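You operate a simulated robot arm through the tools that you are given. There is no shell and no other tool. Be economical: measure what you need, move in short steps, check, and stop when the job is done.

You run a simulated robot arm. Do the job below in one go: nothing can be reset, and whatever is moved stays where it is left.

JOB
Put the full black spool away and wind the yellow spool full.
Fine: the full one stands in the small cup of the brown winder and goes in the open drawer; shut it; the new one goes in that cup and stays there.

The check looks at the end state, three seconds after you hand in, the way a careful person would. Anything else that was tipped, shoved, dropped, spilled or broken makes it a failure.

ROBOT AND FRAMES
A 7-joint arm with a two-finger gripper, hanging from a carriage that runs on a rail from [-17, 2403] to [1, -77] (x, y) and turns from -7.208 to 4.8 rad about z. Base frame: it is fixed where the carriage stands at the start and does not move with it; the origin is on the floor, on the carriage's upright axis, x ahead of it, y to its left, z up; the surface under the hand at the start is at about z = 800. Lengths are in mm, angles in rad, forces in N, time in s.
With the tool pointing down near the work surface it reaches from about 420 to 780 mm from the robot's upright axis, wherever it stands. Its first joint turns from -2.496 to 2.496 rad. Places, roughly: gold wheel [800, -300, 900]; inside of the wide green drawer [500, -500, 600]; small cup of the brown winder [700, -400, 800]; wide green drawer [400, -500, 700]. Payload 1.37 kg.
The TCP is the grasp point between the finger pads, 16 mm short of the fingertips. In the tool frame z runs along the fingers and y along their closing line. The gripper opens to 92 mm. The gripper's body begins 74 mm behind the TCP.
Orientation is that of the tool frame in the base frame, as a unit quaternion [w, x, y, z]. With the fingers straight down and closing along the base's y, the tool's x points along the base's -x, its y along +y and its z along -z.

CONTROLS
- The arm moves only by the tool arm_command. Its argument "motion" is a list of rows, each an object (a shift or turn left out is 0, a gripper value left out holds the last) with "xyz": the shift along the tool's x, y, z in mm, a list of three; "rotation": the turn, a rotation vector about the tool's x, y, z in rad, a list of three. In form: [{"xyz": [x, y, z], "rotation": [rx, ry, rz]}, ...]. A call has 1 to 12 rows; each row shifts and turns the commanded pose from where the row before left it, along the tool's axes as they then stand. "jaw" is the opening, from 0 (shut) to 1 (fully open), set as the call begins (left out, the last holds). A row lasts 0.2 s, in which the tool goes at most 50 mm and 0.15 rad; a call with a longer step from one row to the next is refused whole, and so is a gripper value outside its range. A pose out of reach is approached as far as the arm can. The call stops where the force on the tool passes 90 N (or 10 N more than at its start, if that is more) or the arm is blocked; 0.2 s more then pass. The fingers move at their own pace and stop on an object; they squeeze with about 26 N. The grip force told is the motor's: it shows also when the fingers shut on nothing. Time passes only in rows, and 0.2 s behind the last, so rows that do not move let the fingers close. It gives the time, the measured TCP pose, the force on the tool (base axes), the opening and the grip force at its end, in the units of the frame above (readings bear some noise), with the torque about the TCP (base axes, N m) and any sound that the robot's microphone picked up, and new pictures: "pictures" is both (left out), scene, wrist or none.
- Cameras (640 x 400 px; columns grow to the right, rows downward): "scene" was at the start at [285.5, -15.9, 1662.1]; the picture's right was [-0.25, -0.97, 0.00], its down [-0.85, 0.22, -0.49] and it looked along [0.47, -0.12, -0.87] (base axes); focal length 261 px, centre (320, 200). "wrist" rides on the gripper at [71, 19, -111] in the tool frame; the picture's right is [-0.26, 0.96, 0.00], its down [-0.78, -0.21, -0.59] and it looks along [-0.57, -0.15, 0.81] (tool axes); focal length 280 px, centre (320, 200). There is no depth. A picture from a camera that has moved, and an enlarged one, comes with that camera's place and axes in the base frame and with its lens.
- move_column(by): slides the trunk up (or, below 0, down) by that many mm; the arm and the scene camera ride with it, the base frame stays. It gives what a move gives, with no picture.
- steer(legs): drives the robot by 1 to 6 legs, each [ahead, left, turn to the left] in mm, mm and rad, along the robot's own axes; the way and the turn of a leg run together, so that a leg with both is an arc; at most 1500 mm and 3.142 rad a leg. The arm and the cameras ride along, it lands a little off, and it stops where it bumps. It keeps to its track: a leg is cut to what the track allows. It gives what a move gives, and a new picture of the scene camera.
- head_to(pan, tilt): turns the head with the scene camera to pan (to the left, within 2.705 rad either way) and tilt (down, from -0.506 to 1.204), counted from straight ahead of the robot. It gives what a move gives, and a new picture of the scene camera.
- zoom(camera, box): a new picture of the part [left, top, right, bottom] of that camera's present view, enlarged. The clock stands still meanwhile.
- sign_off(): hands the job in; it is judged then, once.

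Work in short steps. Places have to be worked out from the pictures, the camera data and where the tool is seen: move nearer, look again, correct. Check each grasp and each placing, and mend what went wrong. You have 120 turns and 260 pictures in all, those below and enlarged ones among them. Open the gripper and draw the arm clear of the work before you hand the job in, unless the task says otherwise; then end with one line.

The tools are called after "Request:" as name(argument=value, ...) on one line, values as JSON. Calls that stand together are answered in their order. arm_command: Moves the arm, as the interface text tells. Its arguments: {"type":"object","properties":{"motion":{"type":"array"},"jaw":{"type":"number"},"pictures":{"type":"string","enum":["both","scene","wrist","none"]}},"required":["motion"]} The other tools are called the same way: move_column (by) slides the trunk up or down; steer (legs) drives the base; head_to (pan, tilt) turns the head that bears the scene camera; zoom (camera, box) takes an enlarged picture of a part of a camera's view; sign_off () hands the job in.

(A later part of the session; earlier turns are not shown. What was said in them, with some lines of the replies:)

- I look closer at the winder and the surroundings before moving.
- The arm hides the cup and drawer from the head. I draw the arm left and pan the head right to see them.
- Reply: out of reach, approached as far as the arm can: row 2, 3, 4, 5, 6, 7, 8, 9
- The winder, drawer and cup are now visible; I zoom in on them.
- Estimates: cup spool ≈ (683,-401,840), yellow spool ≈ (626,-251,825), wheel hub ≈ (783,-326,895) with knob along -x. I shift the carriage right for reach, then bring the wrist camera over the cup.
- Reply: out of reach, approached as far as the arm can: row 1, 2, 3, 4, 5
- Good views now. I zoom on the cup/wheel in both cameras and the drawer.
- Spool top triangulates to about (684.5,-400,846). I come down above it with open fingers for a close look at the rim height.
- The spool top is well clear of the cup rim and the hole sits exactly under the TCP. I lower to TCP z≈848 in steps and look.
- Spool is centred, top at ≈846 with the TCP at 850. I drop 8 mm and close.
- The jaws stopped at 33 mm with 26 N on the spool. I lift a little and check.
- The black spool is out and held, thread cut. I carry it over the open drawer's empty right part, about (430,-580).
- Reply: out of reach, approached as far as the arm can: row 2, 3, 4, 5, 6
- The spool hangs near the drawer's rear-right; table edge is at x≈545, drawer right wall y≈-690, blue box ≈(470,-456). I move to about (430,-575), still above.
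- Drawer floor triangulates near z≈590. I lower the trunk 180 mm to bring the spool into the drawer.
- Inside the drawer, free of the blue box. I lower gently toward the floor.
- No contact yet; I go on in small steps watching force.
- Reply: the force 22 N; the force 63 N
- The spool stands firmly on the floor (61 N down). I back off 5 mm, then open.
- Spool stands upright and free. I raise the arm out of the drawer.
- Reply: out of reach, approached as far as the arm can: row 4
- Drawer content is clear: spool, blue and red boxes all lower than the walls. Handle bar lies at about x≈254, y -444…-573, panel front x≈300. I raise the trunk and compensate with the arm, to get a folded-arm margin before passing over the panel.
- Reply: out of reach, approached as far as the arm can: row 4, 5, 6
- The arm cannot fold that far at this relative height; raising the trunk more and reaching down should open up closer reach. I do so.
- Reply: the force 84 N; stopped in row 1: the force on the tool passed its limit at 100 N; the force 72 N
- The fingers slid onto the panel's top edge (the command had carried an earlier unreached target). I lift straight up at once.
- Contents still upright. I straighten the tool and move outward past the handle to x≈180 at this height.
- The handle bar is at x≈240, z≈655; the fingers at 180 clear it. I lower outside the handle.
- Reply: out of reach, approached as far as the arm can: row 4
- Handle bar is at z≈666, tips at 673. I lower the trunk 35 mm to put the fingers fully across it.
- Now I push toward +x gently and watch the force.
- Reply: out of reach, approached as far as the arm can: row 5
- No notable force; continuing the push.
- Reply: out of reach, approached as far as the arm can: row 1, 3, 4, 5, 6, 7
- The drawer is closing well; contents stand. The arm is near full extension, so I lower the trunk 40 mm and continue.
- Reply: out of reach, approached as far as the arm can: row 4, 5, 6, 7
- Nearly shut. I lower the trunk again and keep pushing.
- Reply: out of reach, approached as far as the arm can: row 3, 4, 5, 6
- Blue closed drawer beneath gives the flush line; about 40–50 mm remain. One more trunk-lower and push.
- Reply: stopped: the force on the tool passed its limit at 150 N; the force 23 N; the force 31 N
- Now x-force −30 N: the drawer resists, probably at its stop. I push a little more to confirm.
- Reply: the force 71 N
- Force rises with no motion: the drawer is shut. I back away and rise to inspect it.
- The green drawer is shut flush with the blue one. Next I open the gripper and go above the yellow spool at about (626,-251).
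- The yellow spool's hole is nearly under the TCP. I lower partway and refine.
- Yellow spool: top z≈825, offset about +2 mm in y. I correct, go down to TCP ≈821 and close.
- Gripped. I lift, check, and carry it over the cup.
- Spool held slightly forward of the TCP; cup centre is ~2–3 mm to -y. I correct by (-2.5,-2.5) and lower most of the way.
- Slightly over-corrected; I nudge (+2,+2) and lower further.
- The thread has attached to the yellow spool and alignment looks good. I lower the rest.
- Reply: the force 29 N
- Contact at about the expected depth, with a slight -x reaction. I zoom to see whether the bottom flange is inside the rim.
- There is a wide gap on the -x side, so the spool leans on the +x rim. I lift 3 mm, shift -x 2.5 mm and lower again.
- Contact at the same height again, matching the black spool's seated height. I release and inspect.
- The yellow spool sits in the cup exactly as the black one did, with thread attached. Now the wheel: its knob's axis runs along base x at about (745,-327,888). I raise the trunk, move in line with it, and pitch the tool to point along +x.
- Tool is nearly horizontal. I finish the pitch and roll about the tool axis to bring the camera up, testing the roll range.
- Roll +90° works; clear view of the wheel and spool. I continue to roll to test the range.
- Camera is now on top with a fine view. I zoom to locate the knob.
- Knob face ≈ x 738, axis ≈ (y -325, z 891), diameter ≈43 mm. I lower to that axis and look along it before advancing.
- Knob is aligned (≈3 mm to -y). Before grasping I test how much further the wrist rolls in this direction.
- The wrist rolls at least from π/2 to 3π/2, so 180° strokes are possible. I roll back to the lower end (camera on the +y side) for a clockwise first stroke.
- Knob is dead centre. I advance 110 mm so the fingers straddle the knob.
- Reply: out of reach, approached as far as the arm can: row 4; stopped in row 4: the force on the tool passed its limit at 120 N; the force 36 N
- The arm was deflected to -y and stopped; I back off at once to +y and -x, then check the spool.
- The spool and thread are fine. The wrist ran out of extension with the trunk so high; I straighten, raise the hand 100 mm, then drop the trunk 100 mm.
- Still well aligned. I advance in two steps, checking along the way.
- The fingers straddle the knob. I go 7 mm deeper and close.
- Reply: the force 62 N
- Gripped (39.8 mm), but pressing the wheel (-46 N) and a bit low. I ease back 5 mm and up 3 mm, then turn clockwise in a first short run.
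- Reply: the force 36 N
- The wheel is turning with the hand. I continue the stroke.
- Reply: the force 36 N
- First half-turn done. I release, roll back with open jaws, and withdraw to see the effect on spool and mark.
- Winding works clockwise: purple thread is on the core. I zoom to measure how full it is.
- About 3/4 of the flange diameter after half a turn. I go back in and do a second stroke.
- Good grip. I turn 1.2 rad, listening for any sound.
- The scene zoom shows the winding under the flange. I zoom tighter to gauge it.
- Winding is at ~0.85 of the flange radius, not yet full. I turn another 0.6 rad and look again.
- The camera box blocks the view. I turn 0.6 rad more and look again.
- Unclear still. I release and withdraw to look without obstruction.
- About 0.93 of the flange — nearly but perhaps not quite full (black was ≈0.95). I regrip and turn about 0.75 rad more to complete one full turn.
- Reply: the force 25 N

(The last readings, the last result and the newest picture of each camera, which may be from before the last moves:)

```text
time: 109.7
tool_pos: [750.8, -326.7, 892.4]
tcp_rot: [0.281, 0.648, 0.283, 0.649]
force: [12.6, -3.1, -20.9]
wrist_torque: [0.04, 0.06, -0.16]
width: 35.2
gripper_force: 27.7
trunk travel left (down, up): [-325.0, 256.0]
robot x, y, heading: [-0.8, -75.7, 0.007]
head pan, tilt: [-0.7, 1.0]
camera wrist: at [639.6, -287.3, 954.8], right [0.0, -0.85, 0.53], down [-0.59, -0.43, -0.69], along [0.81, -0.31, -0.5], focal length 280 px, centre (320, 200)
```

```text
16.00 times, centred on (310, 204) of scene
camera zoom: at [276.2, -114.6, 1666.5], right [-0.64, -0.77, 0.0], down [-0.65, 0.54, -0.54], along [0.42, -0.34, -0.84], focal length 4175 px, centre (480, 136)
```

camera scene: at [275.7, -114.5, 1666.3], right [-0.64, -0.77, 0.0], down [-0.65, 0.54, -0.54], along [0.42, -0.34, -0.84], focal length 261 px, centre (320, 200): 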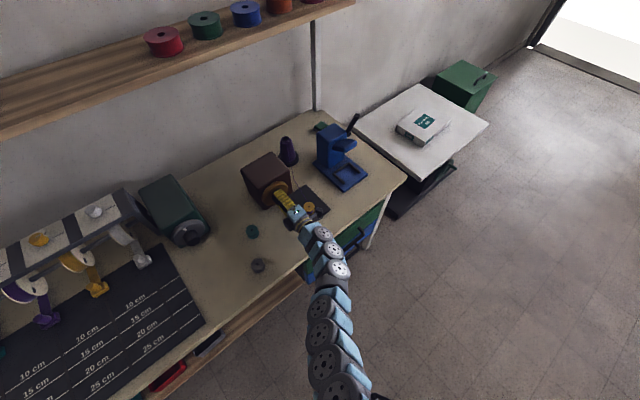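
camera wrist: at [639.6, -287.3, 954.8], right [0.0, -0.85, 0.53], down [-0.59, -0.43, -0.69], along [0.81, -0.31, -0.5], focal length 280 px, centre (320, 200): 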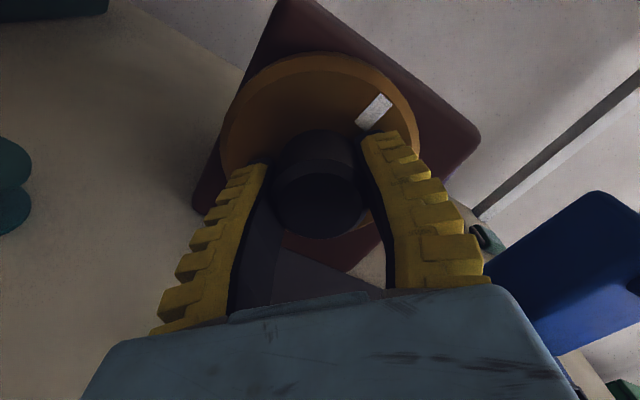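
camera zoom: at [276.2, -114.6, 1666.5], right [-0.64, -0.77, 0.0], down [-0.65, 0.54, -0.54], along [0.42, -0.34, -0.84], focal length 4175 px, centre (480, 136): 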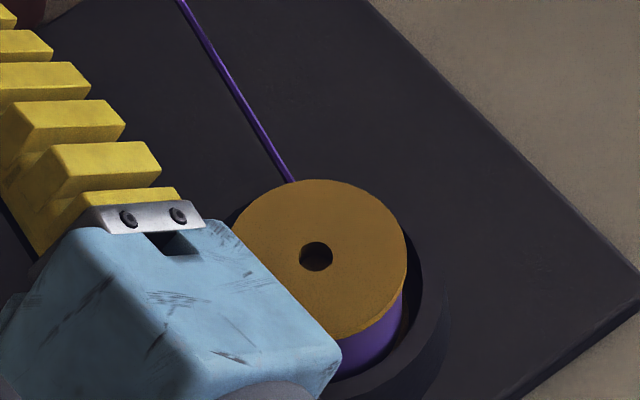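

Nearly flush and hardly changed, suggesting it is at its limit. I turn 0.75 rad more for certainty, then withdraw and compare from the same view.

Request:
arm_command(motion=[{"rotation": [0, 0, 0.15]}, {"rotation": [0, 0, 0.15]}, {"rotation": [0, 0, 0.15]}, {"rotation": [0, 0, 0.15]}, {"rotation": [0, 0, 0.15]}, {}], pictures="none")

Request:
arm_command(motion=[{}, {}, {"xyz": [0, 0, -30]}, {"xyz": [0, 0, -40]}, {"xyz": [0, 0, -40]}], jaw=1, pictures="none")

Request:
arm_command(motion=[{"rotation": [0, 0, -0.15]}, {"rotation": [0, 0, -0.15]}, {"rotation": [0, 0, -0.15]}, {"rotation": [0, 0, -0.15]}, {"rotation": [0, 0, -0.15]}, {"rotation": [0, 0, -0.15]}, {"rotation": [0, 0, -0.15]}, {"rotation": [0, 0, -0.15]}, {"rotation": [0, 0, -0.15]}, {"rotation": [0, 0, -0.15]}], pictures="wrist")

Request:
zoom(camera="wrist", box=[220, 200, 310, 290])

Request:
zoom(camera="scene", box=[298, 196, 322, 212])

```text
time: 111.1
tool_pos: [750.2, -324.8, 892.7]
tcp_rot: [0.025, 0.706, 0.024, 0.707]
force: [10.1, -0.2, -20.8]
wrist_torque: [0.02, 0.1, 0.05]
width: 35.5
gripper_force: 28.0
trunk travel left (down, up): [-325.0, 256.0]
robot x, y, heading: [2.7, -73.2, 0.011]
head pan, tilt: [-0.7, 1.0]
```

```text
time: 112.3
tool_pos: [639.5, -325.6, 893.1]
tcp_rot: [0.026, 0.706, 0.026, 0.708]
force: [-0.1, -0.1, 0.3]
wrist_torque: [0.04, 0.02, 0.0]
width: 91.9
gripper_force: 0.1
trunk travel left (down, up): [-325.0, 256.0]
robot x, y, heading: [0.7, -72.4, 0.009]
head pan, tilt: [-0.7, 1.0]
```

```text
time: 114.5
tool_pos: [640.8, -327.0, 893.0]
tcp_rot: [0.501, 0.498, 0.501, 0.5]
force: [0.1, -1.0, -0.3]
wrist_torque: [0.01, -0.01, 0.01]
width: 91.8
gripper_force: 0.1
trunk travel left (down, up): [-325.0, 256.0]
robot x, y, heading: [1.6, -70.1, 0.007]
head pan, tilt: [-0.7, 1.0]
camera wrist: at [529.7, -255.7, 912.5], right [0.0, -0.26, 0.97], down [-0.59, -0.78, -0.21], along [0.81, -0.57, -0.15], focal length 280 px, centre (320, 200)
```

wrist: 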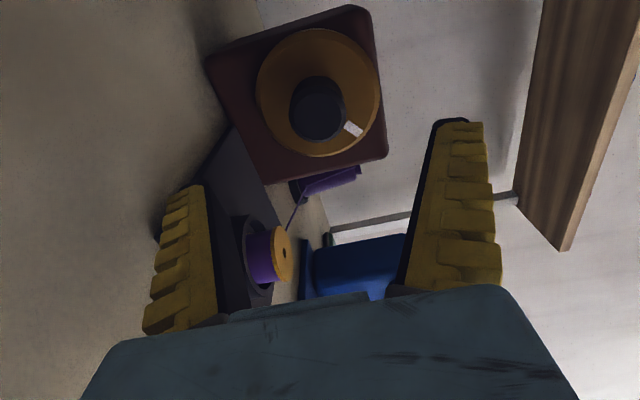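

```text
4.44 times, centred on (265, 245) of wrist
camera zoom: at [529.7, -255.7, 912.5], right [0.0, -0.26, 0.97], down [-0.59, -0.78, -0.21], along [0.81, -0.57, -0.15], focal length 1246 px, centre (564, 0)
```

zoom: 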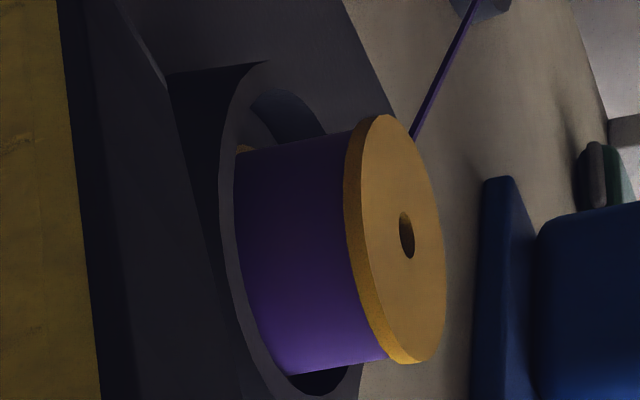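

```text
16.00 times, centred on (310, 204) of scene
camera zoom: at [276.2, -114.7, 1666.7], right [-0.64, -0.77, 0.0], down [-0.65, 0.54, -0.54], along [0.42, -0.35, -0.84], focal length 4175 px, centre (480, 136)
```

zoom: 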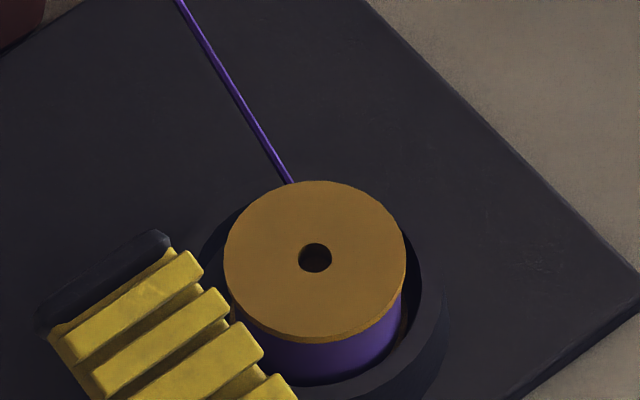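

The fill is unchanged between these views although the wheel turned a further quarter, so the spool is full. I draw the arm up and back, then check the whole scene.

Request:
arm_command(motion=[{"xyz": [0, 15, -20]}, {"xyz": [0, 20, -20]}, {"xyz": [0, 25, -10]}, {"xyz": [10, 25, 0]}])

Request:
zoom(camera="scene", box=[220, 110, 420, 300])

```text
time: 115.5
tool_pos: [590.3, -316.1, 978.4]
tcp_rot: [0.5, 0.499, 0.501, 0.5]
force: [0.2, -0.6, 0.2]
wrist_torque: [0.04, -0.02, 0.02]
width: 92.2
gripper_force: 0.1
trunk travel left (down, up): [-325.0, 256.0]
robot x, y, heading: [0.5, -74.4, 0.004]
head pan, tilt: [-0.7, 1.0]
camera scene: at [276.2, -114.7, 1666.7], right [-0.64, -0.77, 0.0], down [-0.65, 0.54, -0.54], along [0.42, -0.35, -0.84], focal length 261 px, centre (320, 200)
camera wrist: at [479.6, -244.5, 998.0], right [0.0, -0.26, 0.97], down [-0.59, -0.78, -0.21], along [0.81, -0.57, -0.15], focal length 280 px, centre (320, 200)
```

scene: 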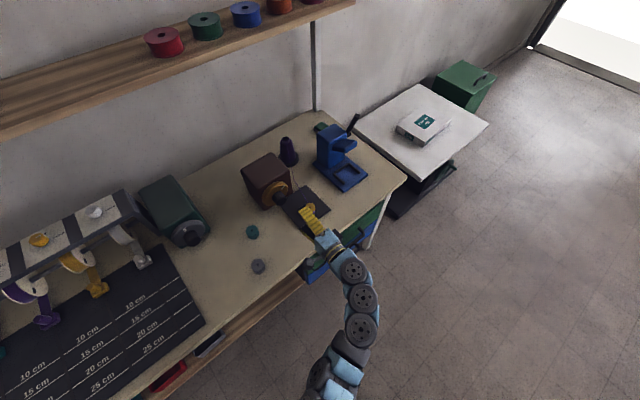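
wrist: 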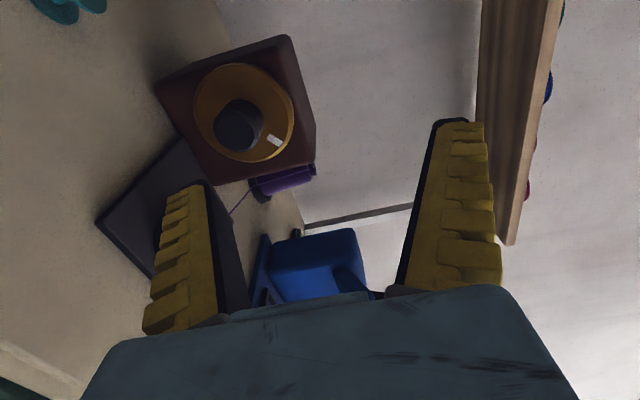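

```text
2.11 times, centred on (320, 205) of scene
camera zoom: at [276.2, -114.7, 1666.7], right [-0.64, -0.77, 0.0], down [-0.65, 0.54, -0.54], along [0.42, -0.35, -0.84], focal length 549 px, centre (320, 190)
```

zoom: 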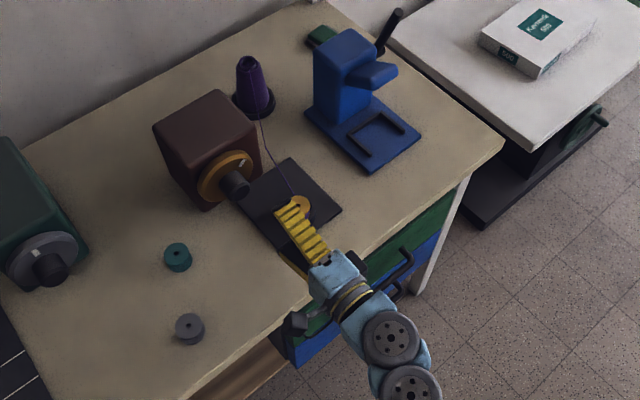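

All looks right. I drive the carriage left 250 mm to clear the work and verify the drawer front.

Request:
steer(legs=[[0, 250, 0]])

Request:
zoom(camera="scene", box=[300, 100, 460, 240])

```text
time: 117.4
tool_pos: [589.2, -63.6, 978.4]
tcp_rot: [0.501, 0.497, 0.5, 0.501]
force: [0.2, 0.1, 0.8]
wrist_torque: [-0.04, -0.01, 0.01]
width: 92.1
gripper_force: 0.0
trunk travel left (down, up): [-325.0, 256.0]
robot x, y, heading: [-1.6, 176.1, 0.004]
head pan, tilt: [-0.7, 1.0]
camera scene: at [274.5, 137.0, 1666.7], right [-0.64, -0.77, 0.0], down [-0.65, 0.54, -0.54], along [0.42, -0.34, -0.84], focal length 261 px, centre (320, 200)
```

scene: 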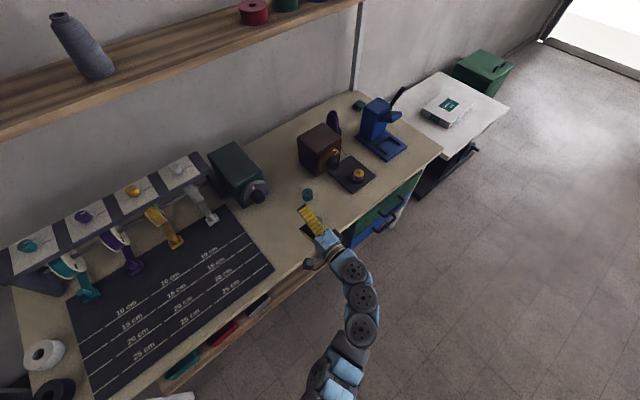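

```text
2.86 times, centred on (380, 170) of scene
camera zoom: at [274.5, 137.0, 1666.7], right [-0.64, -0.77, 0.0], down [-0.65, 0.54, -0.54], along [0.42, -0.34, -0.84], focal length 746 px, centre (149, 286)
```

zoom: 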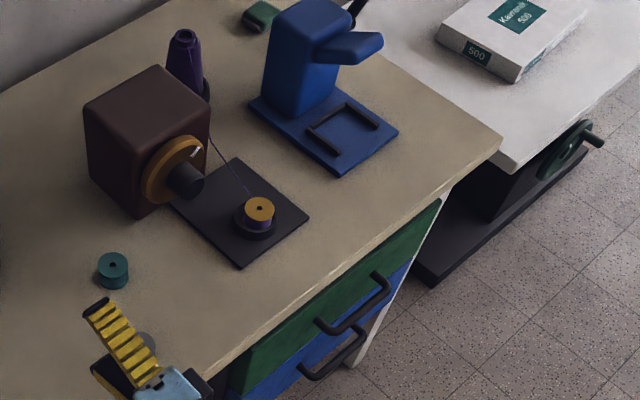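

The green drawer is shut flush with the blue one, the full yellow spool stands in the cup, and nothing else was disturbed. The arm is clear with the gripper open, so I hand in.

Request:
sign_off()

```text
The job is handed in.
```

The full black spool is in the green drawer and the drawer is shut; the yellow spool is wound full and stands in the brown winder's cup.
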